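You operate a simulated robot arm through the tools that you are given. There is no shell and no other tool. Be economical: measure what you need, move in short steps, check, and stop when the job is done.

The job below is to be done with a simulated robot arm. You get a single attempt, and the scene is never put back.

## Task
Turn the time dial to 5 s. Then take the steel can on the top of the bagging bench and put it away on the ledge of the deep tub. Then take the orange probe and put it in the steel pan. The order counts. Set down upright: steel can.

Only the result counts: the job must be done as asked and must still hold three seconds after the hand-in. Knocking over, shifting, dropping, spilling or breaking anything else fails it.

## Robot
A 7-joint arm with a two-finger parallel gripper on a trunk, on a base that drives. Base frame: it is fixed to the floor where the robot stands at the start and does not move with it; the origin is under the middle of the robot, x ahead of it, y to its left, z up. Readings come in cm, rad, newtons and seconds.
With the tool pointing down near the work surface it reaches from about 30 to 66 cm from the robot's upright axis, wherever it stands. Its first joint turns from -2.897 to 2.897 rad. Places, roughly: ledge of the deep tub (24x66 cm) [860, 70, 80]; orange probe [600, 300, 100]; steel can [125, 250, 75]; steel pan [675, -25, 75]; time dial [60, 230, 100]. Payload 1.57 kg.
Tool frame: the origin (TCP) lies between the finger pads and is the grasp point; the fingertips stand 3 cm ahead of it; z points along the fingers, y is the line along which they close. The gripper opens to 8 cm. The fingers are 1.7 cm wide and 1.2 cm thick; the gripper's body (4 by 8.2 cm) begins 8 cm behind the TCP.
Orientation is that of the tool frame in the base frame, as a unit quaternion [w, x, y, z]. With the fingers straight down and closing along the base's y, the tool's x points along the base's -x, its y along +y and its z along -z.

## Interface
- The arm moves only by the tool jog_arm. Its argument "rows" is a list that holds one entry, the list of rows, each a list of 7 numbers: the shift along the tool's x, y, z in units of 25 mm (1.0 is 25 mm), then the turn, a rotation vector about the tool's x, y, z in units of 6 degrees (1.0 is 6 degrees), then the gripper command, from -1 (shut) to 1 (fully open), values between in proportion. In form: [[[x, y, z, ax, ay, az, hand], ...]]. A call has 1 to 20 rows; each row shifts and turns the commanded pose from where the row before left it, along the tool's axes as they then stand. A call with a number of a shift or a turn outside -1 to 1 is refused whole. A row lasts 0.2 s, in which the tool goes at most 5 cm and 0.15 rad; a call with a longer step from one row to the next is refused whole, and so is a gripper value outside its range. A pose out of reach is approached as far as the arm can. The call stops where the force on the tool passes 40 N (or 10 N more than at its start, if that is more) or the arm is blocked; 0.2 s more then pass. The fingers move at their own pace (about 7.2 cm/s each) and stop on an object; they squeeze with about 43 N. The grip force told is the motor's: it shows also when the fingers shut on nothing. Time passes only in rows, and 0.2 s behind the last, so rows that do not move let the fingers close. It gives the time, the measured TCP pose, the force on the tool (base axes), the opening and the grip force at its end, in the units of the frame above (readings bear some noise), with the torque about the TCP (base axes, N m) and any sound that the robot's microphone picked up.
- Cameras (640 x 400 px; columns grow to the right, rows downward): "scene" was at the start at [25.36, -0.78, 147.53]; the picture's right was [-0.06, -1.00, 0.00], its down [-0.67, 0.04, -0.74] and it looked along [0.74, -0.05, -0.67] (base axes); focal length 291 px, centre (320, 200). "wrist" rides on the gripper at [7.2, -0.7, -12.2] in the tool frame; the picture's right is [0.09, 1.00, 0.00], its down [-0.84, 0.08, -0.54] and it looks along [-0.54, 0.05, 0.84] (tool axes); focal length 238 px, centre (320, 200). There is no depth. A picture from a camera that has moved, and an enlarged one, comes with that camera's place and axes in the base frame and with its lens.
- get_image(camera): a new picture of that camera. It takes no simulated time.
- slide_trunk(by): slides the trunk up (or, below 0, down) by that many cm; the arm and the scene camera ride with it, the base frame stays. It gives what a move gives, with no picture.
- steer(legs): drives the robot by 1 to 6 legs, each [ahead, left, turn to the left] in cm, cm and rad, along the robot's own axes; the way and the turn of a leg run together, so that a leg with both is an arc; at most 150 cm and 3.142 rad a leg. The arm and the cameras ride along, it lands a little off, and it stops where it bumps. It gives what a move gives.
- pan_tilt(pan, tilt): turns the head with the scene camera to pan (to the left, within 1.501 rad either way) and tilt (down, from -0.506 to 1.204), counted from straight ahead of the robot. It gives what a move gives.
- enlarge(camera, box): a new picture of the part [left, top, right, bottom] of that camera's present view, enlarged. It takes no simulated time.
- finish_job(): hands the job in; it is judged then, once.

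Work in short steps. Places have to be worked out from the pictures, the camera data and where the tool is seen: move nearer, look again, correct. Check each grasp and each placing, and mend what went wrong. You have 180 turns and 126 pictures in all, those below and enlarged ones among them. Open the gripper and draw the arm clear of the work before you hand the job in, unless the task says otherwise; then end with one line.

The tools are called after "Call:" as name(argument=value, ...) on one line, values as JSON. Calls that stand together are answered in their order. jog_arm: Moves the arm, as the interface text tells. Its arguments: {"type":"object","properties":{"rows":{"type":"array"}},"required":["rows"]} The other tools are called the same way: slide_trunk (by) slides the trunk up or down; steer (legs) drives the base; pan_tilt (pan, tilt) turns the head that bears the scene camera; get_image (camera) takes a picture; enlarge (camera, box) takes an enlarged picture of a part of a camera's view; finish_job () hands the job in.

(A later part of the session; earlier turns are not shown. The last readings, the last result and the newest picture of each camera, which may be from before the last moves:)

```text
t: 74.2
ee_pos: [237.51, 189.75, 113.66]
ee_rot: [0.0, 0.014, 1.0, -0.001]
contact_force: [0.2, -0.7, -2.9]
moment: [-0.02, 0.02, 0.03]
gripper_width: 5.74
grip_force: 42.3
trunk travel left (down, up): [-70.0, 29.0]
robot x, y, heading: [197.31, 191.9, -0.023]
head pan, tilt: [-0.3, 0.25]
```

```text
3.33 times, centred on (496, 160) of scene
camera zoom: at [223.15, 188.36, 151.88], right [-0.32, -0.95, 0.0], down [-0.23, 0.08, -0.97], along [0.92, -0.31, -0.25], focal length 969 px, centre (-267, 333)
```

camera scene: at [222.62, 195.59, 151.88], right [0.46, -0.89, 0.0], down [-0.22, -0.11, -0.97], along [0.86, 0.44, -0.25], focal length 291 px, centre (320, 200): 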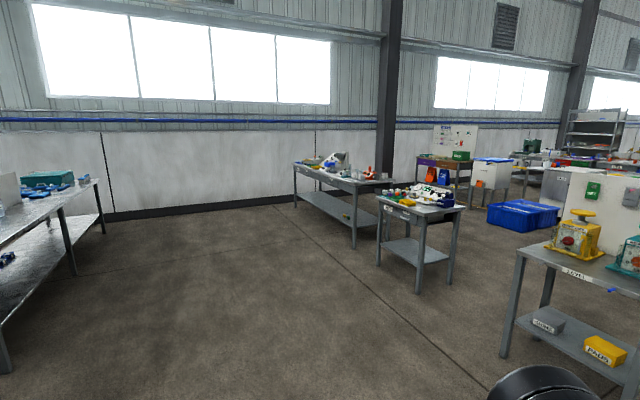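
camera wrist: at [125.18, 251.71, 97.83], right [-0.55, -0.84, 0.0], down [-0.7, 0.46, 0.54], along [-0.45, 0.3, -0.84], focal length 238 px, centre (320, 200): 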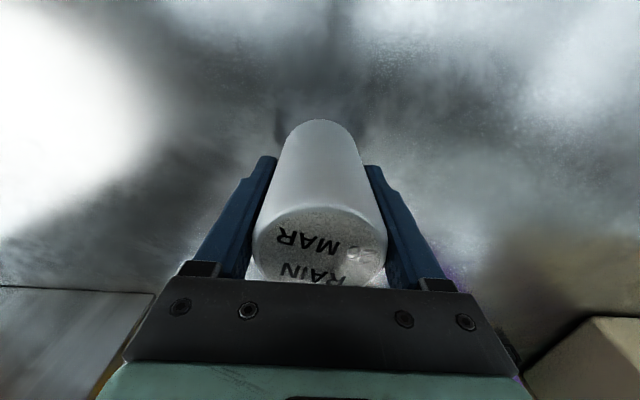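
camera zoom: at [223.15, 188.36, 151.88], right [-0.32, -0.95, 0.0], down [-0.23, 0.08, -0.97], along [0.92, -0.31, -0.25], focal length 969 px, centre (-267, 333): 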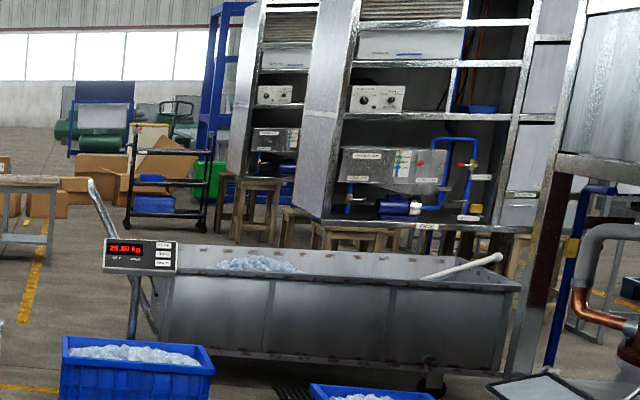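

The grey "DE…" unit ahead is probably the deep tub. The gap around the jack table's right side (y≈30–60) looks drivable, so I go there and look ahead again.

Call:
steer(legs=[[0, 0, -0.62], [136, 0, 0], [136, 0, 0], [0, 0, 0.8]])

Call:
pan_tilt(pan=0.0, tilt=0.3)

Call:
get_image(camera="scene")

Call:
pan_tilt(pan=-0.5, tilt=0.45)

Call:
get_image(camera="scene")

```text
t: 91.1
ee_pos: [453.14, 32.51, 113.66]
ee_rot: [0.0, -0.075, 0.997, 0.0]
contact_force: [0.7, 0.6, -2.5]
moment: [-0.01, 0.01, 0.01]
gripper_width: 5.71
grip_force: 43.1
trunk travel left (down, up): [-70.0, 29.0]
robot x, y, heading: [412.81, 27.84, 0.15]
head pan, tilt: [-0.3, 0.25]
```

```text
t: 91.9
ee_pos: [453.19, 32.54, 113.8]
ee_rot: [0.0, -0.074, 0.997, 0.0]
contact_force: [-0.4, 0.1, -3.6]
moment: [0.0, 0.04, 0.01]
gripper_width: 5.74
grip_force: 43.0
trunk travel left (down, up): [-70.0, 29.0]
robot x, y, heading: [412.77, 27.76, 0.147]
head pan, tilt: [0.0, 0.3]
```

```text
87 pictures are left
camera scene: at [439.2, 31.46, 151.41], right [0.15, -0.99, 0.0], down [-0.29, -0.04, -0.96], along [0.94, 0.14, -0.3], focal length 291 px, centre (320, 200)
```

scene: 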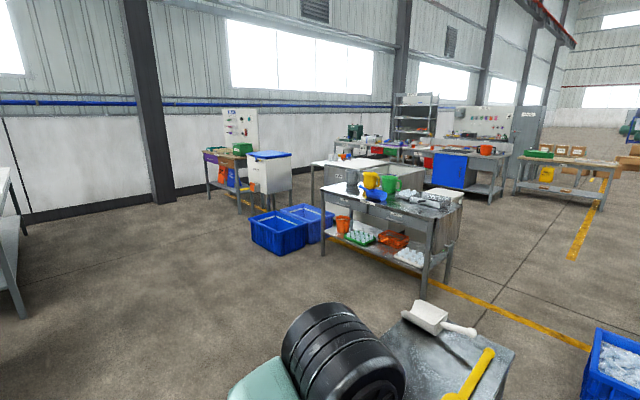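

```text
t: 92.8
ee_pos: [453.21, 32.48, 113.74]
ee_rot: [0.0, -0.075, 0.997, 0.0]
contact_force: [-0.4, 0.7, -3.3]
moment: [-0.03, 0.01, 0.0]
gripper_width: 5.71
grip_force: 43.3
trunk travel left (down, up): [-70.0, 29.0]
robot x, y, heading: [412.97, 27.75, 0.149]
head pan, tilt: [-0.499, 0.45]
```

```text
86 pictures are left
camera scene: at [438.59, 26.95, 150.02], right [-0.34, -0.94, 0.0], down [-0.41, 0.15, -0.9], along [0.85, -0.31, -0.44], focal length 291 px, centre (320, 200)
```

scene: 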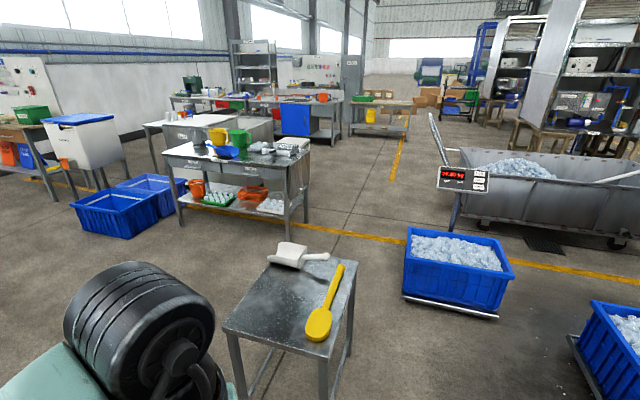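

The jug table should hold the steel pan; behind it is the tub unit. I zoom.

Call:
enlarge(camera="scene", box=[130, 80, 322, 200])

```text
3.33 times, centred on (226, 140) of scene
camera zoom: at [438.59, 26.95, 150.02], right [-0.34, -0.94, 0.0], down [-0.41, 0.15, -0.9], along [0.85, -0.31, -0.44], focal length 969 px, centre (633, 400)
```

zoom: 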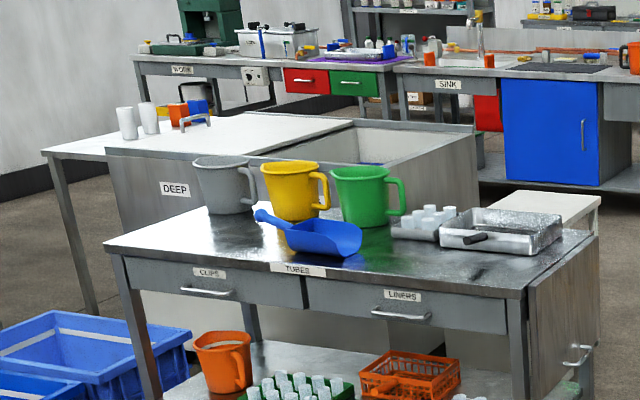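

The "DEEP" tub stands behind the TUBES table (which holds the steel pan). Crates block its front-left, so I plan to go round: between the hammer table and jug table, then right of the jug table. First two waypoints.

Call:
steer(legs=[[0, 0, 0.51], [85, 0, 0], [0, 0, -0.926], [114, 0, 0]])

Call:
pan_tilt(pan=0.3, tilt=0.4)

Call:
get_image(camera="scene")

Call:
pan_tilt(pan=-0.5, tilt=0.4)

Call:
get_image(camera="scene")

```text
t: 106.6
ee_pos: [628.42, 38.37, 113.62]
ee_rot: [0.0, 0.131, 0.991, 0.0]
contact_force: [0.0, -0.3, -2.8]
moment: [0.01, 0.02, -0.01]
gripper_width: 5.71
grip_force: 43.0
trunk travel left (down, up): [-70.0, 29.0]
robot x, y, heading: [589.47, 50.03, -0.265]
head pan, tilt: [-0.499, 0.45]
```

```text
t: 107.7
ee_pos: [628.35, 38.38, 113.61]
ee_rot: [0.0, 0.131, 0.991, 0.0]
contact_force: [-0.9, 0.4, -2.6]
moment: [0.01, 0.0, 0.0]
gripper_width: 5.71
grip_force: 43.1
trunk travel left (down, up): [-70.0, 29.0]
robot x, y, heading: [589.7, 49.84, -0.257]
head pan, tilt: [0.3, 0.4]
```

```text
84 pictures are left
camera scene: at [615.4, 45.68, 150.48], right [0.04, -1.0, 0.0], down [-0.39, -0.01, -0.92], along [0.92, 0.03, -0.39], focal length 291 px, centre (320, 200)
```

scene: 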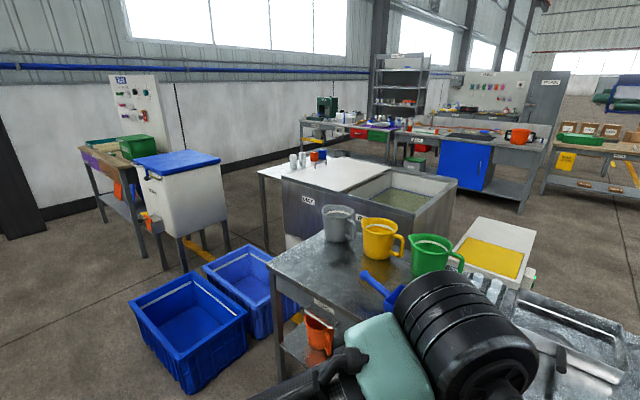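

```text
t: 108.8
ee_pos: [628.22, 38.34, 113.65]
ee_rot: [0.0, 0.13, 0.992, 0.0]
contact_force: [-0.7, 0.0, -2.8]
moment: [-0.02, 0.0, -0.01]
gripper_width: 5.72
grip_force: 43.1
trunk travel left (down, up): [-70.0, 29.0]
robot x, y, heading: [589.93, 50.02, -0.26]
head pan, tilt: [-0.499, 0.4]
```

```text
83 pictures are left
camera scene: at [612.86, 38.96, 150.48], right [-0.69, -0.72, 0.0], down [-0.28, 0.27, -0.92], along [0.67, -0.63, -0.39], focal length 291 px, centre (320, 200)
```

scene: 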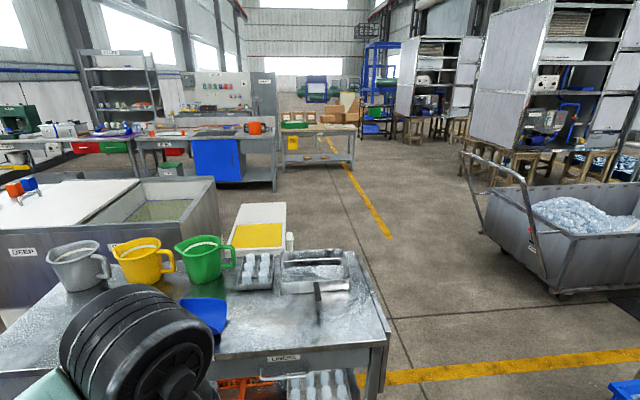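

The strip left of the DEEP tub (with the cups) matches [860, 70] and 24×66 cm. I zoom in there.

Call:
pan_tilt(pan=0.3, tilt=0.4)

Call:
enlarge(camera="scene", box=[240, 130, 432, 250])

```text
t: 110.0
ee_pos: [628.22, 38.32, 113.78]
ee_rot: [0.0, 0.131, 0.991, 0.0]
contact_force: [-0.2, -0.7, -3.0]
moment: [-0.02, -0.01, 0.01]
gripper_width: 5.71
grip_force: 42.8
trunk travel left (down, up): [-70.0, 29.0]
robot x, y, heading: [589.68, 50.01, -0.26]
head pan, tilt: [0.3, 0.4]
```

```text
3.33 times, centred on (336, 190) of scene
camera zoom: at [615.4, 45.68, 150.48], right [0.04, -1.0, 0.0], down [-0.39, -0.01, -0.92], along [0.92, 0.03, -0.39], focal length 969 px, centre (267, 233)
```

zoom: 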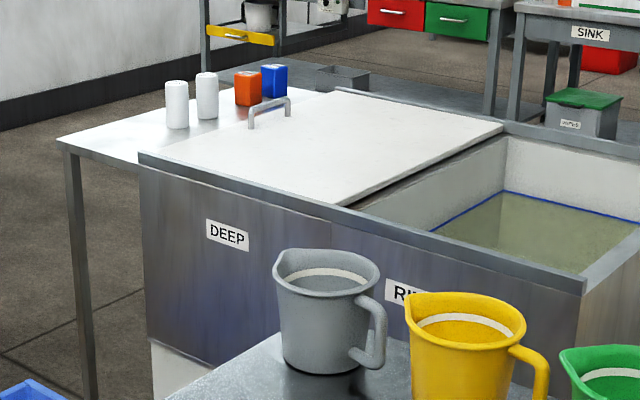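

The ledge is the side strip with two cans and two small boxes; the front part is free. I'll reach it from the rear aisle, driving round the right side of the jug table. Next waypoints.

Call:
steer(legs=[[0, 0, -1.265], [110, 0, 0], [0, 0, 1.12], [114, 0, 0]])

Call:
pan_tilt(pan=0.7, tilt=0.45)

Call:
get_image(camera="scene")

```text
t: 127.0
ee_pos: [735.8, -121.43, 113.66]
ee_rot: [0.0, 0.195, 0.981, 0.001]
contact_force: [-0.9, 0.3, -3.2]
moment: [-0.01, 0.02, 0.03]
gripper_width: 5.71
grip_force: 42.5
trunk travel left (down, up): [-70.0, 29.0]
robot x, y, heading: [698.63, -104.8, -0.391]
head pan, tilt: [0.3, 0.4]
```

```text
t: 127.8
ee_pos: [735.7, -121.39, 113.71]
ee_rot: [0.001, 0.195, 0.981, 0.0]
contact_force: [-0.6, 0.1, -1.8]
moment: [0.02, 0.04, -0.02]
gripper_width: 5.73
grip_force: 42.9
trunk travel left (down, up): [-70.0, 29.0]
robot x, y, heading: [698.91, -104.46, -0.393]
head pan, tilt: [0.7, 0.45]
```

```text
81 pictures are left
camera scene: at [723.46, -108.86, 150.02], right [0.3, -0.95, 0.0], down [-0.42, -0.13, -0.9], along [0.86, 0.27, -0.44], focal length 291 px, centre (320, 200)
```

scene: 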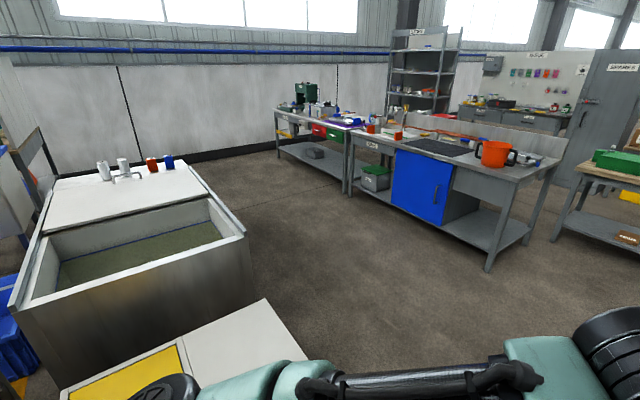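

Clear aisle behind the tub. I continue round the stool's corner and up the aisle.

Call:
steer(legs=[[0, 0, -0.08], [80, 0, 0], [0, 0, 0.69], [92, 0, 0], [0, 0, 0.85], [120, 0, 0]])

Call:
pan_tilt(pan=0.6, tilt=0.5)

Call:
get_image(camera="scene")

```text
t: 146.7
ee_pos: [939.52, 17.56, 113.66]
ee_rot: [-0.001, -0.503, 0.864, 0.0]
contact_force: [0.4, 0.3, -2.7]
moment: [-0.01, -0.02, 0.02]
gripper_width: 5.75
grip_force: 42.9
trunk travel left (down, up): [-70.0, 29.0]
robot x, y, heading: [918.69, -17.05, 1.058]
head pan, tilt: [0.7, 0.45]
```

```text
t: 147.4
ee_pos: [939.53, 17.56, 113.62]
ee_rot: [-0.001, -0.503, 0.864, 0.0]
contact_force: [-0.3, -0.5, -3.2]
moment: [0.0, -0.03, -0.01]
gripper_width: 5.71
grip_force: 42.8
trunk travel left (down, up): [-70.0, 29.0]
robot x, y, heading: [918.64, -16.92, 1.056]
head pan, tilt: [0.6, 0.499]
```

```text
80 pictures are left
camera scene: at [926.26, 6.79, 149.57], right [1.0, 0.08, 0.0], down [0.04, -0.48, -0.88], along [-0.07, 0.87, -0.48], focal length 291 px, centre (320, 200)
```

scene: 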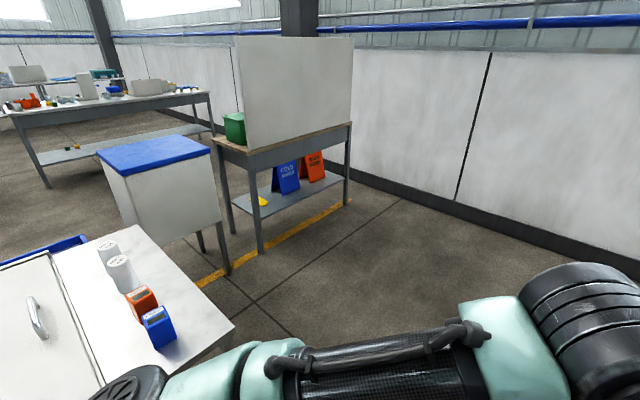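

Clear view of the ledge: it's at z≈88, corners ≈ (850,93), (833,74), (902,52), (885,33). Two cans, an orange and a blue box stand along its centreline. I'll stand on the ledge's outer side, so the fingers close along its length, and set the can in the free outer strip near [884, 60].

Call:
steer(legs=[[0, 0, 0.142], [72, 0, 0], [0, 0, 0.92], [57, 0, 0], [0, 0, 1.92]])

Call:
pan_tilt(pan=0.0, tilt=0.9)

Call:
get_image(camera="scene")

Call:
get_image(camera="wrist")

```text
t: 161.8
ee_pos: [889.36, 68.84, 113.71]
ee_rot: [0.0, 0.902, 0.431, 0.0]
contact_force: [-0.1, -0.2, -2.8]
moment: [0.02, 0.0, 0.01]
gripper_width: 5.73
grip_force: 43.3
trunk travel left (down, up): [-70.0, 29.0]
robot x, y, heading: [915.21, 99.1, -2.25]
head pan, tilt: [0.6, 0.499]
```

```text
t: 162.8
ee_pos: [889.27, 68.75, 113.7]
ee_rot: [-0.001, 0.903, 0.431, 0.001]
contact_force: [-0.2, 0.4, -2.7]
moment: [0.02, 0.02, -0.02]
gripper_width: 5.72
grip_force: 43.3
trunk travel left (down, up): [-70.0, 29.0]
robot x, y, heading: [915.72, 99.19, -2.251]
head pan, tilt: [0.0, 0.901]
```

```text
79 pictures are left
camera scene: at [900.2, 79.93, 146.19], right [-0.78, 0.63, 0.0], down [0.49, 0.61, -0.62], along [-0.39, -0.48, -0.78], focal length 291 px, centre (320, 200)
```

scene: 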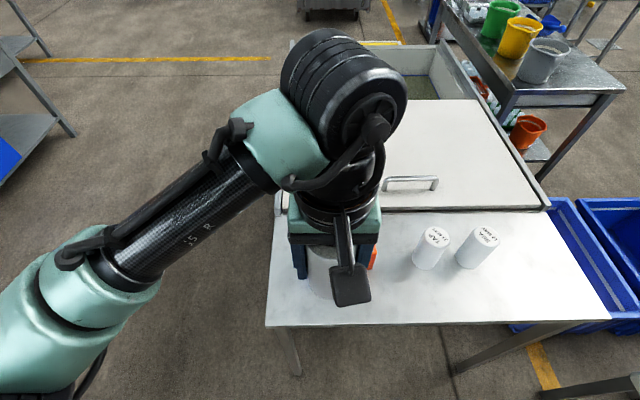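

```text
78 pictures are left
camera wrist: at [893.32, 74.66, 125.86], right [0.83, -0.56, 0.0], down [-0.47, -0.7, 0.54], along [-0.3, -0.45, -0.84], focal length 238 px, centre (320, 200)
```

wrist: 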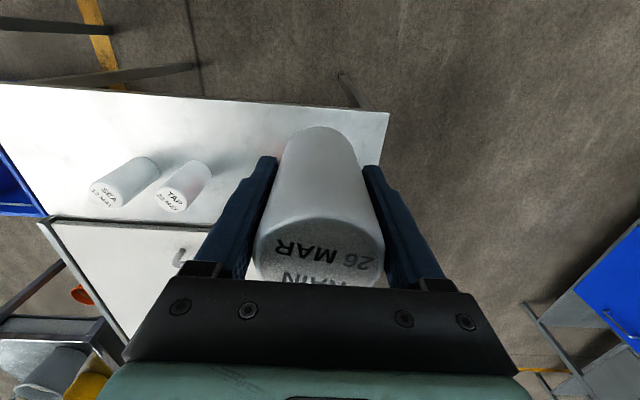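

Ledge refined: z≈88.5, outer edge from (898,61) to (845,102), inner corners (828,82), (883,40); SEA can at (858,78). The front end (≈22 cm) is free, so I'll place the can there at ≈[845, 85]. I drive 28 cm right along the ledge.

Call:
steer(legs=[[0, -28, 0]])

Call:
get_image(camera="scene")

Call:
get_image(camera="wrist")

```text
t: 164.7
ee_pos: [867.68, 86.27, 113.76]
ee_rot: [0.0, 0.902, 0.431, 0.001]
contact_force: [-0.7, -0.3, -2.5]
moment: [0.03, -0.05, 0.01]
gripper_width: 5.71
grip_force: 42.6
trunk travel left (down, up): [-70.0, 29.0]
robot x, y, heading: [894.28, 116.87, -2.251]
head pan, tilt: [0.0, 0.901]
```

```text
77 pictures are left
camera scene: at [878.53, 97.49, 146.18], right [-0.78, 0.63, 0.0], down [0.49, 0.61, -0.62], along [-0.39, -0.48, -0.78], focal length 291 px, centre (320, 200)
```

scene: 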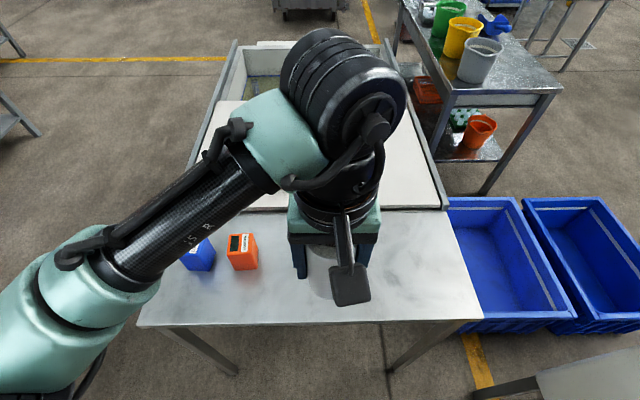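

```text
76 pictures are left
camera wrist: at [871.66, 92.2, 125.85], right [0.83, -0.55, 0.0], down [-0.47, -0.7, 0.54], along [-0.3, -0.45, -0.84], focal length 238 px, centre (320, 200)
```

wrist: 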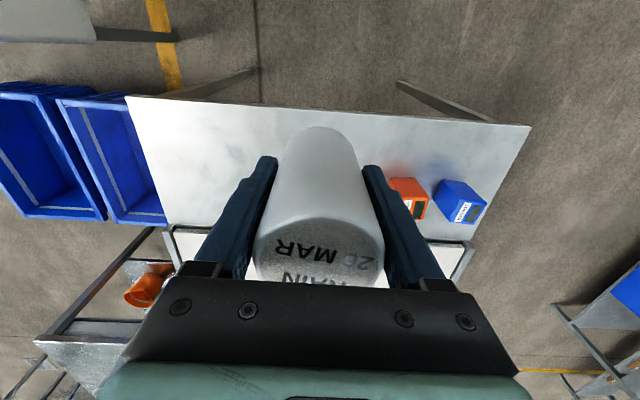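

I move over the free front end (target [844.8, 86.7]) and check before lowering.

Call:
jog_arm(rows=[[[-0.7, -0.9, 0, 0, 0, 0, -1], [-0.7, -0.9, 0, 0, 0, 0, -1], [-0.7, -0.9, 0, 0, 0, 0, -1], [-0.7, -0.9, 0, 0, 0, 0, -1], [-0.7, -0.9, 0, 0, 0, 0, -1], [-0.7, -0.9, 0, 0, 0, 0, -1], [-0.7, -0.9, 0, 0, 0, 0, -1], [-0.7, -0.9, 0, 0, 0, 0, -1], [0, 0, 1, 0, 0, 0, -1], [0, 0, 1, 0, 0, 0, -1], [0, 0, 1, 0, 0, 0, -1], [0, 0, 1, 0, 0, 0, -1]]])

Call:
get_image(camera="scene")

Call:
get_image(camera="wrist")

```text
t: 167.3
ee_pos: [844.97, 86.57, 103.57]
ee_rot: [0.0, 0.903, 0.43, 0.001]
contact_force: [-0.7, -0.2, -2.5]
moment: [0.0, -0.03, 0.02]
gripper_width: 5.73
grip_force: 43.2
trunk travel left (down, up): [-70.0, 29.0]
robot x, y, heading: [894.06, 117.05, -2.25]
head pan, tilt: [0.0, 0.901]
```

```text
75 pictures are left
camera scene: at [878.53, 97.46, 146.18], right [-0.78, 0.63, 0.0], down [0.49, 0.61, -0.62], along [-0.39, -0.48, -0.78], focal length 291 px, centre (320, 200)
```

scene: 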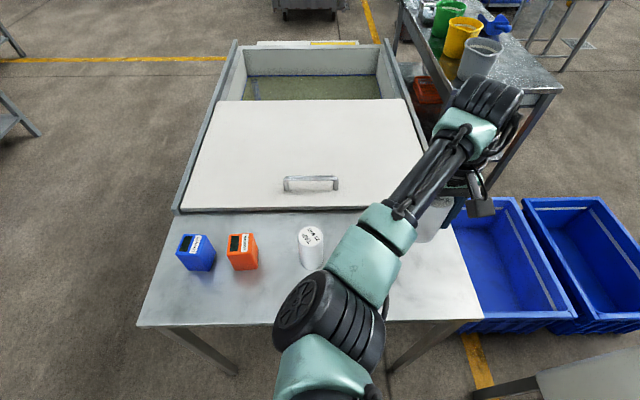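

```text
74 pictures are left
camera wrist: at [848.87, 92.63, 115.79], right [0.83, -0.55, 0.0], down [-0.47, -0.7, 0.54], along [-0.3, -0.45, -0.84], focal length 238 px, centre (320, 200)
```

wrist: 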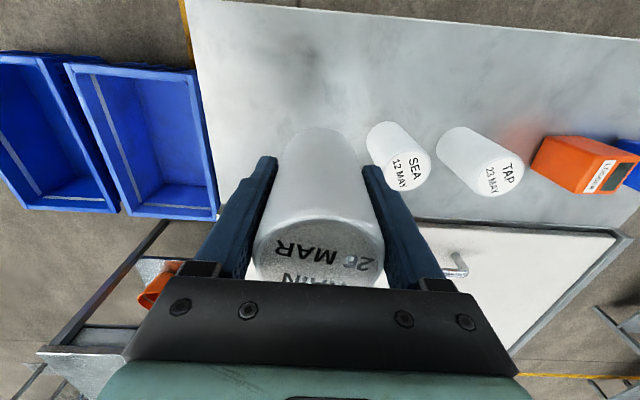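

SEA can is only ~8 cm away, so I shift 3.5 cm toward the front end, then lower to just above the surface.

Call:
jog_arm(rows=[[[0, -0.7, 0, 0, 0, 0, -1], [0, -0.7, 0, 0, 0, 0, -1], [0, 0, 0.75, 0, 0, 0, -1], [0, 0, 0.75, 0, 0, 0, -1], [0, 0, 0.75, 0, 0, 0, -1], [0, 0, 0.5, 0, 0, 0, -1], [0, 0, 0.25, 0, 0, 0, -1]]])

Call:
get_image(camera="wrist")

```text
t: 168.9
ee_pos: [842.19, 88.9, 96.15]
ee_rot: [-0.001, 0.903, 0.431, 0.001]
contact_force: [0.2, 0.3, -3.7]
moment: [0.0, 0.01, -0.04]
gripper_width: 5.73
grip_force: 43.7
trunk travel left (down, up): [-70.0, 29.0]
robot x, y, heading: [893.91, 116.72, -2.249]
head pan, tilt: [0.0, 0.901]
```

```text
73 pictures are left
camera wrist: at [846.19, 94.82, 108.29], right [0.83, -0.55, 0.0], down [-0.47, -0.7, 0.54], along [-0.3, -0.45, -0.84], focal length 238 px, centre (320, 200)
```

wrist: 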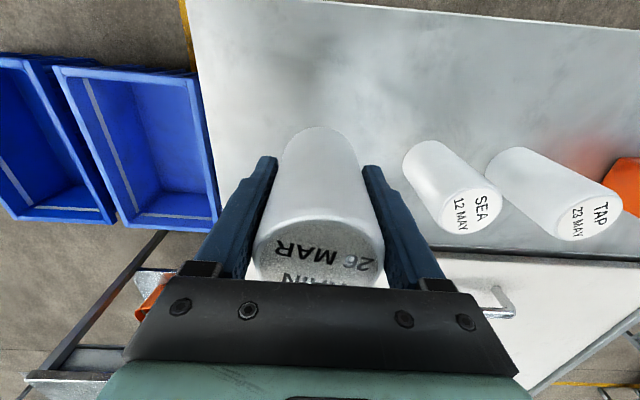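

Still free. I lower in 3 mm steps.

Call:
jog_arm(rows=[[[0, 0, 0.12, 0, 0, 0, -1], [0, 0, 0.12, 0, 0, 0, -1], [0, 0, 0.12, 0, 0, 0, -1]]])

Call:
jog_arm(rows=[[[0, 0, 0.1, 0, 0, 0, -1], [0, 0, 0, 0, 0, 0, -1]]])

```text
t: 169.7
ee_pos: [842.16, 88.97, 95.29]
ee_rot: [-0.001, 0.902, 0.431, 0.001]
contact_force: [0.5, -0.9, -3.4]
moment: [-0.01, -0.03, 0.03]
gripper_width: 5.72
grip_force: 43.0
trunk travel left (down, up): [-70.0, 29.0]
robot x, y, heading: [894.04, 117.1, -2.252]
head pan, tilt: [0.0, 0.901]
```

```text
t: 170.3
ee_pos: [842.3, 88.95, 95.05]
ee_rot: [0.0, 0.903, 0.43, 0.001]
contact_force: [-0.3, -0.4, -3.0]
moment: [0.02, -0.01, 0.0]
gripper_width: 5.73
grip_force: 43.3
trunk travel left (down, up): [-70.0, 29.0]
robot x, y, heading: [894.02, 116.68, -2.251]
head pan, tilt: [0.0, 0.901]
```

No contact yet; I keep stepping down in 2.5–5 mm increments.

Call:
jog_arm(rows=[[[0, 0, 0.1, 0, 0, 0, -1], [0, 0, 0, 0, 0, 0, -1]]])

Call:
jog_arm(rows=[[[0, 0, 0.1, 0, 0, 0, -1], [0, 0, 0, 0, 0, 0, -1]]])

Call:
jog_arm(rows=[[[0, 0, 0.1, 0, 0, 0, -1], [0, 0, 0, 0, 0, 0, -1]]])

Call:
jog_arm(rows=[[[0, 0, 0.1, 0, 0, 0, -1], [0, 0, 0, 0, 0, 0, -1]]])

```text
t: 170.9
ee_pos: [842.22, 88.93, 94.81]
ee_rot: [-0.001, 0.903, 0.43, 0.002]
contact_force: [-0.7, -0.1, -2.5]
moment: [0.02, -0.03, 0.02]
gripper_width: 5.7
grip_force: 43.3
trunk travel left (down, up): [-70.0, 29.0]
robot x, y, heading: [894.34, 116.97, -2.25]
head pan, tilt: [0.0, 0.901]
```

```text
t: 171.5
ee_pos: [842.21, 88.87, 94.6]
ee_rot: [0.0, 0.902, 0.431, 0.0]
contact_force: [-0.1, 0.6, -2.8]
moment: [0.0, -0.02, -0.02]
gripper_width: 5.71
grip_force: 42.7
trunk travel left (down, up): [-70.0, 29.0]
robot x, y, heading: [893.76, 116.5, -2.248]
head pan, tilt: [0.0, 0.901]
```

```text
t: 172.1
ee_pos: [842.25, 88.84, 94.3]
ee_rot: [0.0, 0.902, 0.431, 0.0]
contact_force: [0.3, 0.4, -3.0]
moment: [-0.01, 0.01, -0.01]
gripper_width: 5.7
grip_force: 42.7
trunk travel left (down, up): [-70.0, 29.0]
robot x, y, heading: [893.88, 117.0, -2.255]
head pan, tilt: [0.0, 0.901]
```

```text
t: 172.7
ee_pos: [842.2, 88.9, 93.95]
ee_rot: [0.0, 0.902, 0.431, 0.001]
contact_force: [-0.3, 0.5, -2.9]
moment: [0.03, -0.02, -0.02]
gripper_width: 5.69
grip_force: 43.0
trunk travel left (down, up): [-70.0, 29.0]
robot x, y, heading: [894.04, 116.67, -2.25]
head pan, tilt: [0.0, 0.901]
```

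Still no contact; I look at the can's base versus the ledge.

Call:
enlarge(camera="scene", box=[360, 180, 488, 260])

Call:
jog_arm(rows=[[[0, 0, 0.1, 0, 0, 0, -1], [0, 0, 0, 0, 0, 0, -1]]])

Call:
jog_arm(rows=[[[0, 0, 0.1, 0, 0, 0, -1], [0, 0, 0, 0, 0, 0, -1]]])

Call:
jog_arm(rows=[[[0, 0, 0.1, 0, 0, 0, -1], [0, 0, 0, 0, 0, 0, -1]]])

Call:
jog_arm(rows=[[[0, 0, 0.1, 0, 0, 0, -1], [0, 0, 0, 0, 0, 0, -1]]])

```text
5.00 times, centred on (424, 220) of scene
camera zoom: at [878.55, 97.46, 146.18], right [-0.78, 0.63, 0.0], down [0.49, 0.61, -0.62], along [-0.39, -0.48, -0.78], focal length 1454 px, centre (-200, 100)
```

zoom: 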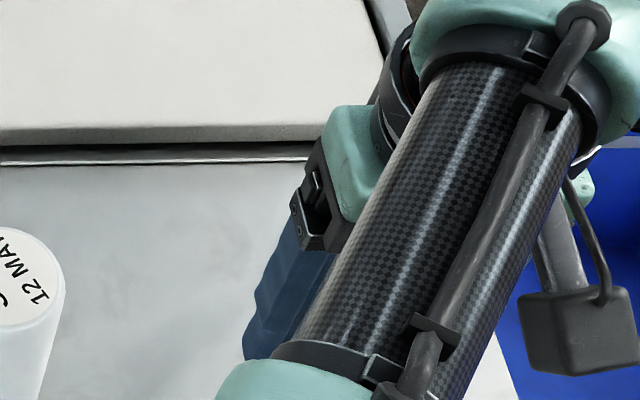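

```text
t: 173.3
ee_pos: [842.17, 88.93, 93.73]
ee_rot: [0.0, 0.902, 0.431, 0.0]
contact_force: [0.9, -0.4, -3.2]
moment: [-0.01, -0.02, 0.01]
gripper_width: 5.68
grip_force: 43.1
trunk travel left (down, up): [-70.0, 29.0]
robot x, y, heading: [894.04, 116.74, -2.254]
head pan, tilt: [0.0, 0.901]
```

```text
t: 173.9
ee_pos: [842.21, 89.09, 93.5]
ee_rot: [0.0, 0.903, 0.43, 0.001]
contact_force: [-0.2, 0.2, -2.7]
moment: [0.02, -0.01, -0.01]
gripper_width: 5.69
grip_force: 42.7
trunk travel left (down, up): [-70.0, 29.0]
robot x, y, heading: [894.24, 116.53, -2.254]
head pan, tilt: [0.0, 0.901]
```

```text
t: 174.5
ee_pos: [842.25, 88.91, 93.22]
ee_rot: [-0.001, 0.903, 0.43, 0.001]
contact_force: [0.0, -0.9, -4.2]
moment: [0.01, -0.03, -0.01]
gripper_width: 5.7
grip_force: 42.6
trunk travel left (down, up): [-70.0, 29.0]
robot x, y, heading: [893.86, 116.83, -2.251]
head pan, tilt: [0.0, 0.901]
```

```text
t: 175.1
ee_pos: [842.3, 88.91, 93.02]
ee_rot: [0.0, 0.902, 0.431, 0.001]
contact_force: [0.0, 0.3, -2.2]
moment: [0.03, 0.0, 0.01]
gripper_width: 5.74
grip_force: 43.0
trunk travel left (down, up): [-70.0, 29.0]
robot x, y, heading: [894.13, 116.9, -2.25]
head pan, tilt: [0.0, 0.901]
```

Still free. I continue with small steps, watching the force.

Call:
jog_arm(rows=[[[0, 0, 0.16, 0, 0, 0, -1], [0, 0, 0, 0, 0, 0, -1]]])

Call:
jog_arm(rows=[[[0, 0, 0.16, 0, 0, 0, -1], [0, 0, 0, 0, 0, 0, -1]]])

Call:
jog_arm(rows=[[[0, 0, 0.16, 0, 0, 0, -1], [0, 0, 0, 0, 0, 0, -1]]])

Call:
get_image(camera="wrist")

```text
t: 175.7
ee_pos: [842.22, 88.94, 92.56]
ee_rot: [-0.001, 0.903, 0.431, 0.001]
contact_force: [0.0, 0.8, -2.0]
moment: [-0.01, -0.02, 0.01]
gripper_width: 5.69
grip_force: 43.0
trunk travel left (down, up): [-70.0, 29.0]
robot x, y, heading: [894.14, 116.7, -2.255]
head pan, tilt: [0.0, 0.901]
```

```text
t: 176.3
ee_pos: [842.2, 88.91, 92.18]
ee_rot: [0.0, 0.903, 0.43, 0.001]
contact_force: [0.4, 0.1, -2.7]
moment: [0.0, 0.0, -0.01]
gripper_width: 5.7
grip_force: 42.8
trunk travel left (down, up): [-70.0, 29.0]
robot x, y, heading: [894.18, 116.52, -2.253]
head pan, tilt: [0.0, 0.901]
```

```text
t: 176.9
ee_pos: [842.23, 88.91, 91.71]
ee_rot: [0.0, 0.903, 0.43, 0.001]
contact_force: [-1.1, 0.0, -3.2]
moment: [0.06, -0.02, 0.01]
gripper_width: 5.71
grip_force: 43.0
trunk travel left (down, up): [-70.0, 29.0]
robot x, y, heading: [894.19, 116.7, -2.252]
head pan, tilt: [0.0, 0.901]
```

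```text
71 pictures are left
camera wrist: at [846.16, 94.87, 103.96], right [0.83, -0.56, 0.0], down [-0.47, -0.7, 0.54], along [-0.3, -0.45, -0.84], focal length 238 px, centre (320, 200)
```

wrist: 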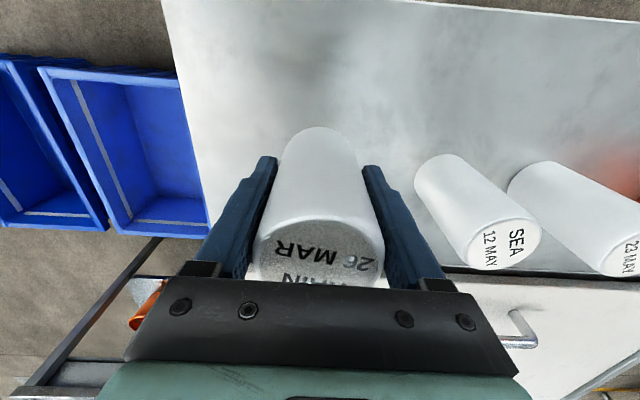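

Comparing with SEA's size, the ledge is still ~3–4 cm below. I continue down.

Call:
jog_arm(rows=[[[0, 0, 0.2, 0, 0, 0, -1], [0, 0, 0.2, 0, 0, 0, -1], [0, 0, 0.2, 0, 0, 0, -1], [0, 0, 0.2, 0, 0, 0, -1], [0, 0, 0, 0, 0, 0, -1]]])

Call:
jog_arm(rows=[[[0, 0, 0.16, 0, 0, 0, -1], [0, 0, 0, 0, 0, 0, -1]]])

Call:
jog_arm(rows=[[[0, 0, 0.16, 0, 0, 0, -1], [0, 0, 0, 0, 0, 0, -1]]])

Call:
get_image(camera="wrist")

```text
t: 178.1
ee_pos: [842.2, 88.96, 89.8]
ee_rot: [0.0, 0.902, 0.431, 0.001]
contact_force: [0.3, -1.3, -3.3]
moment: [0.0, -0.03, -0.02]
gripper_width: 5.68
grip_force: 43.1
trunk travel left (down, up): [-70.0, 29.0]
robot x, y, heading: [894.11, 116.84, -2.251]
head pan, tilt: [0.0, 0.901]
```

```text
t: 178.7
ee_pos: [842.09, 88.92, 89.38]
ee_rot: [0.0, 0.902, 0.431, 0.001]
contact_force: [0.3, -0.6, -2.5]
moment: [0.02, -0.04, 0.02]
gripper_width: 5.7
grip_force: 43.3
trunk travel left (down, up): [-70.0, 29.0]
robot x, y, heading: [894.16, 116.91, -2.251]
head pan, tilt: [0.0, 0.901]
```

```text
t: 179.3
ee_pos: [842.2, 89.09, 88.94]
ee_rot: [-0.001, 0.903, 0.43, 0.001]
contact_force: [0.2, 0.0, -3.2]
moment: [0.01, -0.04, -0.01]
gripper_width: 5.71
grip_force: 42.8
trunk travel left (down, up): [-70.0, 29.0]
robot x, y, heading: [894.16, 116.79, -2.249]
head pan, tilt: [0.0, 0.901]
```

```text
70 pictures are left
camera wrist: at [846.21, 94.83, 101.16], right [0.83, -0.56, 0.0], down [-0.47, -0.7, 0.54], along [-0.3, -0.45, -0.84], focal length 238 px, centre (320, 200)
```

wrist: 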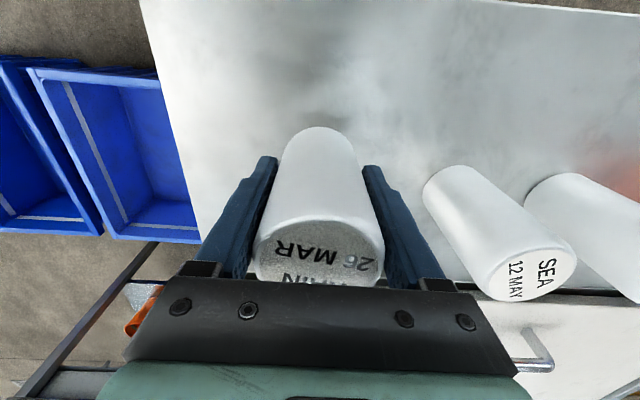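

About 2 cm remain. Continuing in small steps.

Call:
jog_arm(rows=[[[0, 0, 0.16, 0, 0, 0, -1], [0, 0, 0.16, 0, 0, 0, -1], [0, 0, 0, 0, 0, 0, -1]]])

Call:
jog_arm(rows=[[[0, 0, 0.12, 0, 0, 0, -1], [0, 0, 0, 0, 0, 0, -1]]])

Call:
jog_arm(rows=[[[0, 0, 0.12, 0, 0, 0, -1], [0, 0, 0, 0, 0, 0, -1]]])

Call:
jog_arm(rows=[[[0, 0, 0.12, 0, 0, 0, -1], [0, 0, 0, 0, 0, 0, -1]]])

```text
t: 180.1
ee_pos: [842.13, 88.95, 88.21]
ee_rot: [-0.001, 0.903, 0.431, 0.001]
contact_force: [0.6, 0.1, -3.4]
moment: [0.02, -0.02, -0.02]
gripper_width: 5.73
grip_force: 43.4
trunk travel left (down, up): [-70.0, 29.0]
robot x, y, heading: [894.0, 116.82, -2.251]
head pan, tilt: [0.0, 0.901]
```

```text
t: 180.7
ee_pos: [842.12, 88.96, 87.85]
ee_rot: [0.0, 0.903, 0.43, 0.0]
contact_force: [-0.1, -0.5, -2.4]
moment: [0.05, -0.06, 0.0]
gripper_width: 5.71
grip_force: 42.9
trunk travel left (down, up): [-70.0, 29.0]
robot x, y, heading: [894.17, 117.0, -2.251]
head pan, tilt: [0.0, 0.901]
```

```text
t: 181.3
ee_pos: [842.16, 88.94, 87.65]
ee_rot: [0.0, 0.903, 0.43, 0.001]
contact_force: [0.5, 0.5, -3.4]
moment: [0.03, -0.03, 0.01]
gripper_width: 5.72
grip_force: 43.6
trunk travel left (down, up): [-70.0, 29.0]
robot x, y, heading: [894.05, 116.85, -2.25]
head pan, tilt: [0.0, 0.901]
```

```text
t: 181.9
ee_pos: [842.26, 88.99, 87.25]
ee_rot: [-0.001, 0.903, 0.431, 0.001]
contact_force: [-0.5, 0.7, -2.7]
moment: [0.04, 0.01, -0.01]
gripper_width: 5.7
grip_force: 42.6
trunk travel left (down, up): [-70.0, 29.0]
robot x, y, heading: [893.96, 116.57, -2.25]
head pan, tilt: [0.0, 0.901]
```

Still no contact; continuing.

Call:
jog_arm(rows=[[[0, 0, 0.12, 0, 0, 0, -1], [0, 0, 0, 0, 0, 0, -1]]])

Call:
jog_arm(rows=[[[0, 0, 0.12, 0, 0, 0, -1], [0, 0, 0, 0, 0, 0, -1]]])

Call:
jog_arm(rows=[[[0, 0, 0.12, 0, 0, 0, -1], [0, 0, 0, 0, 0, 0, -1]]])

Call:
get_image(camera="wrist")

```text
t: 182.5
ee_pos: [842.2, 88.91, 86.98]
ee_rot: [0.0, 0.902, 0.431, 0.0]
contact_force: [-0.6, 0.2, -2.7]
moment: [0.01, -0.02, 0.01]
gripper_width: 5.71
grip_force: 43.0
trunk travel left (down, up): [-70.0, 29.0]
robot x, y, heading: [894.01, 117.04, -2.253]
head pan, tilt: [0.0, 0.901]
```

```text
t: 183.1
ee_pos: [842.26, 88.94, 86.73]
ee_rot: [-0.001, 0.902, 0.431, 0.001]
contact_force: [1.2, -0.8, -2.5]
moment: [0.04, -0.03, 0.03]
gripper_width: 5.7
grip_force: 43.1
trunk travel left (down, up): [-70.0, 29.0]
robot x, y, heading: [894.17, 116.96, -2.252]
head pan, tilt: [0.0, 0.901]
```

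```text
t: 183.7
ee_pos: [842.1, 88.92, 86.42]
ee_rot: [0.0, 0.903, 0.43, 0.001]
contact_force: [-0.4, -0.4, -2.6]
moment: [0.03, -0.03, -0.02]
gripper_width: 5.7
grip_force: 43.2
trunk travel left (down, up): [-70.0, 29.0]
robot x, y, heading: [893.7, 116.58, -2.25]
head pan, tilt: [0.0, 0.901]
```

```text
69 pictures are left
camera wrist: at [846.18, 94.84, 98.62], right [0.83, -0.56, 0.0], down [-0.47, -0.7, 0.54], along [-0.3, -0.45, -0.84], focal length 238 px, centre (320, 200)
```

wrist: 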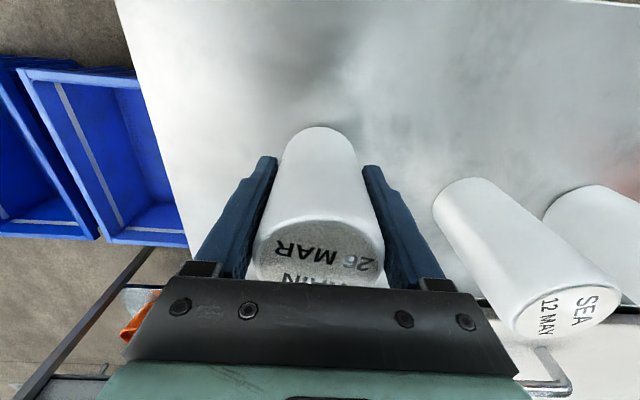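

Nearly there (~1 cm). I step down 2.5 mm at a time.

Call:
jog_arm(rows=[[[0, 0, 0.12, 0, 0, 0, -1], [0, 0, 0, 0, 0, 0, -1]]])

Call:
jog_arm(rows=[[[0, 0, 0.1, 0, 0, 0, -1], [0, 0, 0, 0, 0, 0, -1]]])

Call:
jog_arm(rows=[[[0, 0, 0.1, 0, 0, 0, -1], [0, 0, 0, 0, 0, 0, -1]]])

Call:
jog_arm(rows=[[[0, 0, 0.1, 0, 0, 0, -1], [0, 0, 0, 0, 0, 0, -1]]])

```text
t: 184.3
ee_pos: [842.19, 88.9, 86.14]
ee_rot: [0.0, 0.903, 0.43, 0.0]
contact_force: [-0.4, 0.1, -3.0]
moment: [0.03, -0.05, 0.0]
gripper_width: 5.71
grip_force: 42.9
trunk travel left (down, up): [-70.0, 29.0]
robot x, y, heading: [894.03, 116.77, -2.255]
head pan, tilt: [0.0, 0.901]
```

```text
t: 184.9
ee_pos: [842.16, 89.05, 85.83]
ee_rot: [0.0, 0.902, 0.431, 0.001]
contact_force: [1.0, 0.5, -1.9]
moment: [0.0, 0.01, -0.02]
gripper_width: 5.7
grip_force: 42.4
trunk travel left (down, up): [-70.0, 29.0]
robot x, y, heading: [894.06, 116.88, -2.254]
head pan, tilt: [0.0, 0.901]
```

```text
t: 185.5
ee_pos: [842.25, 89.01, 85.64]
ee_rot: [0.0, 0.903, 0.43, 0.001]
contact_force: [-0.2, 0.6, -2.6]
moment: [-0.02, -0.03, -0.01]
gripper_width: 5.73
grip_force: 43.1
trunk travel left (down, up): [-70.0, 29.0]
robot x, y, heading: [894.58, 116.59, -2.255]
head pan, tilt: [0.0, 0.901]
```

```text
t: 186.1
ee_pos: [842.11, 89.0, 85.64]
ee_rot: [-0.001, 0.902, 0.431, -0.001]
contact_force: [4.0, 1.5, 12.9]
moment: [0.28, -0.47, -0.03]
gripper_width: 5.71
grip_force: 42.7
trunk travel left (down, up): [-70.0, 29.0]
robot x, y, heading: [894.14, 117.11, -2.251]
head pan, tilt: [0.0, 0.901]
```

Contact (force up to +13 N). I release and withdraw straight up.

Call:
jog_arm(rows=[[[0, 0, -0.04, 0, 0, 0, -1], [0, 0, 0, 0, 0, 0, 0.6], [0, 0, 0, 0, 0, 0, 1], [0, 0, 0, 0, 0, 0, 1], [0, 0, -0.5, 0, 0, 0, 1], [0, 0, -1, 0, 0, 0, 1], [0, 0, -1, 0, 0, 0, 1], [0, 0, -1, 0, 0, 0, 1], [0, 0, -1, 0, 0, 0, 1], [0, 0, -1, 0, 0, 0, 1], [0, 0, -1, 0, 0, 0, 1], [0, 0, -1, 0, 0, 0, 1], [0, 0, -1, 0, 0, 0, 1], [0, 0, -1, 0, 0, 0, 1], [0, 0, -1, 0, 0, 0, 1], [0, 0, -1, 0, 0, 0, 1]]])

Call:
get_image(camera="wrist")

```text
t: 189.5
ee_pos: [842.13, 88.99, 114.35]
ee_rot: [-0.002, 0.903, 0.43, 0.001]
contact_force: [-0.4, 0.2, -0.7]
moment: [0.0, 0.0, -0.01]
gripper_width: 8.02
grip_force: 0.0
trunk travel left (down, up): [-70.0, 29.0]
robot x, y, heading: [894.1, 116.83, -2.255]
head pan, tilt: [0.0, 0.901]
```

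```text
68 pictures are left
camera wrist: at [846.16, 94.88, 126.41], right [0.83, -0.55, 0.0], down [-0.47, -0.7, 0.54], along [-0.3, -0.45, -0.84], focal length 238 px, centre (320, 200)
```

wrist: 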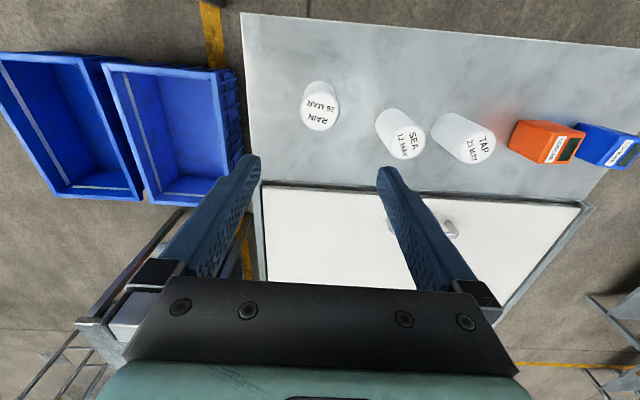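

The can stands upright on the ledge. I retract the arm and look toward the probe side for a route.

Call:
jog_arm(rows=[[[0.7, 0.9, -0.3, 0, 0, 0, 1], [0.7, 0.9, 0, 0, 0, 0, 1], [0.7, 0.9, 0, 0, 0, 0, 1], [0.7, 0.9, 0, 0, 0, 0, 1], [0.7, 0.9, 0, 0, 0, 0, 1], [0.7, 0.9, 0, 0, 0, 0, 1], [0.7, 0.9, 0, 0, 0, 0, 1], [0.7, 0.9, 0, 0, 0, 0, 1]]])

Call:
pan_tilt(pan=-1.3, tilt=0.35)

Call:
get_image(camera="scene")

```text
t: 191.3
ee_pos: [864.94, 88.5, 114.99]
ee_rot: [0.0, 0.903, 0.43, -0.001]
contact_force: [-0.8, 0.3, 0.4]
moment: [0.0, -0.01, 0.0]
gripper_width: 8.0
grip_force: 0.1
trunk travel left (down, up): [-70.0, 29.0]
robot x, y, heading: [893.89, 116.65, -2.251]
head pan, tilt: [0.0, 0.901]
```

```text
t: 192.8
ee_pos: [864.93, 88.46, 115.0]
ee_rot: [0.0, 0.903, 0.43, 0.0]
contact_force: [-0.9, -0.4, -0.1]
moment: [0.01, 0.01, 0.01]
gripper_width: 8.0
grip_force: 0.1
trunk travel left (down, up): [-70.0, 29.0]
robot x, y, heading: [894.09, 116.79, -2.25]
head pan, tilt: [-1.3, 0.351]
```

```text
67 pictures are left
camera scene: at [874.79, 107.05, 150.94], right [0.4, 0.92, 0.0], down [0.32, -0.14, -0.94], along [-0.86, 0.37, -0.34], focal length 291 px, centre (320, 200)
```

scene: 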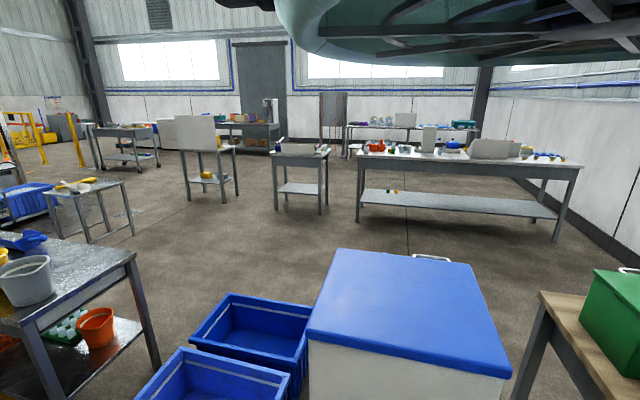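

The probe bench runs from about (586,284) to (719,455), its front facing us. I zoom in on its left part.

Call:
enlarge(camera="scene", box=[340, 120, 468, 200])

Call:
enlarge(camera="scene", box=[456, 120, 584, 200])

```text
5.00 times, centred on (404, 160) of scene
camera zoom: at [874.79, 107.05, 150.94], right [0.4, 0.92, 0.0], down [0.32, -0.14, -0.94], along [-0.86, 0.37, -0.34], focal length 1454 px, centre (-100, 400)
```

zoom: 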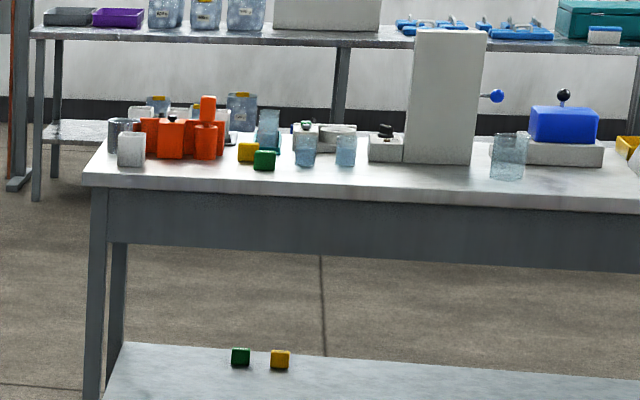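

```text
5.00 times, centred on (520, 160) of scene
camera zoom: at [874.79, 107.05, 150.94], right [0.4, 0.92, 0.0], down [0.32, -0.14, -0.94], along [-0.86, 0.37, -0.34], focal length 1454 px, centre (-680, 400)
```

zoom: 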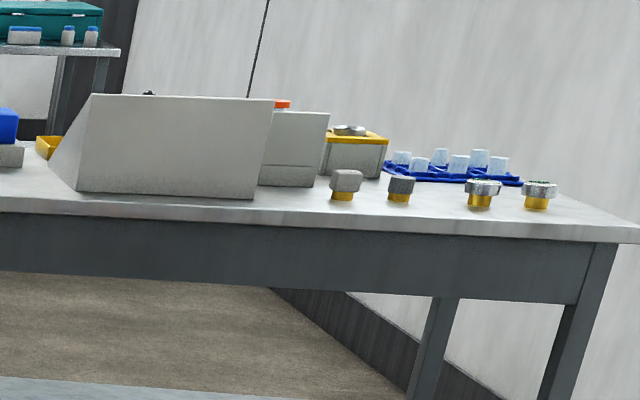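

I go back round the tub the known way; first the rear aisle.

Call:
steer(legs=[[0, 0, 1.98], [63, 0, 0], [0, 0, -1.3], [60, 0, 0], [0, 0, -0.537], [150, 0, 0]])

```text
t: 215.8
ee_pos: [851.1, -120.02, 114.84]
ee_rot: [0.0, 0.871, 0.492, -0.001]
contact_force: [-0.6, 0.9, 0.1]
moment: [0.0, 0.0, -0.03]
gripper_width: 7.98
grip_force: 0.1
trunk travel left (down, up): [-70.0, 29.0]
robot x, y, heading: [875.89, -88.37, -2.113]
head pan, tilt: [-1.3, 0.351]
```

Call:
steer(legs=[[0, 0, -0.553], [114, 0, 0], [0, 0, -0.894], [98.5, 0, 0], [98.5, 0, 0], [0, 0, -1.107]])

```text
t: 237.6
ee_pos: [598.89, -19.0, 114.98]
ee_rot: [-0.001, 0.717, -0.697, 0.0]
contact_force: [-0.6, -0.8, 0.0]
moment: [0.03, -0.01, -0.01]
gripper_width: 7.99
grip_force: 0.1
trunk travel left (down, up): [-70.0, 29.0]
robot x, y, heading: [595.27, -59.12, 1.602]
head pan, tilt: [-1.3, 0.351]
```

Back in front of the jug table; now toward the probe bench.

Call:
steer(legs=[[119, 0, 0], [0, 0, -0.388], [139, 0, 0], [0, 0, 0.28], [55, 0, 0], [0, 0, 0.98]])

Call:
pan_tilt(pan=0.2, tilt=0.7)

Call:
get_image(camera="scene")

```text
t: 257.5
ee_pos: [619.25, 272.5, 115.14]
ee_rot: [0.001, 0.942, -0.335, -0.001]
contact_force: [-0.1, -0.3, -0.8]
moment: [0.01, -0.01, 0.04]
gripper_width: 8.0
grip_force: 0.1
trunk travel left (down, up): [-70.0, 29.0]
robot x, y, heading: [647.15, 243.29, 2.458]
head pan, tilt: [-1.3, 0.351]
```

```text
t: 259.1
ee_pos: [619.27, 272.5, 115.04]
ee_rot: [0.0, 0.942, -0.335, 0.0]
contact_force: [-0.4, 0.2, -0.1]
moment: [-0.03, -0.01, 0.01]
gripper_width: 7.98
grip_force: 0.0
trunk travel left (down, up): [-70.0, 29.0]
robot x, y, heading: [647.29, 243.31, 2.457]
head pan, tilt: [0.201, 0.7]
```

```text
64 pictures are left
camera scene: at [626.8, 257.78, 147.81], right [0.47, 0.89, 0.0], down [0.57, -0.3, -0.77], along [-0.68, 0.36, -0.64], focal length 291 px, centre (320, 200)
```

scene: 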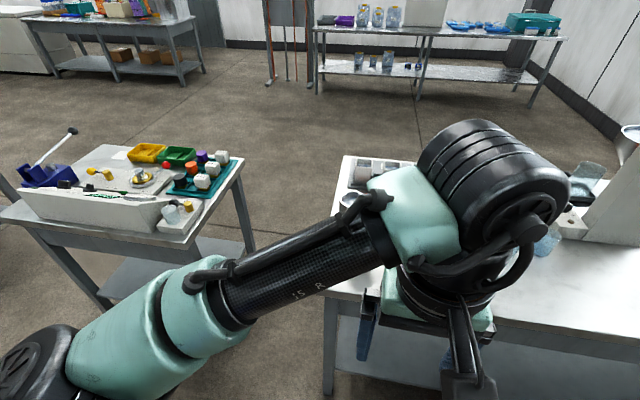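

Call:
get_image(camera="wrist")

```text
63 pictures are left
camera wrist: at [625.29, 268.4, 127.17], right [-0.56, -0.83, 0.0], down [-0.7, 0.47, 0.54], along [-0.45, 0.3, -0.84], focal length 238 px, centre (320, 200)
```

wrist: 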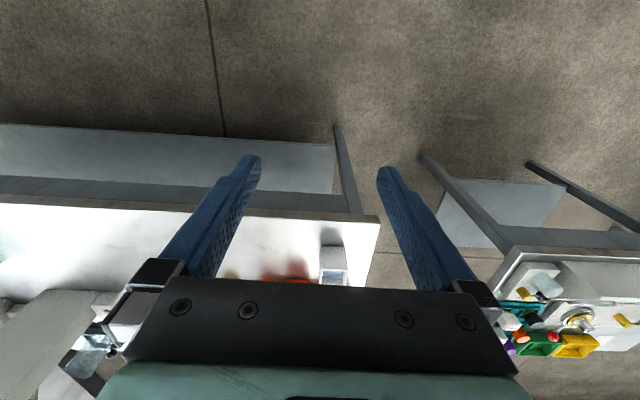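

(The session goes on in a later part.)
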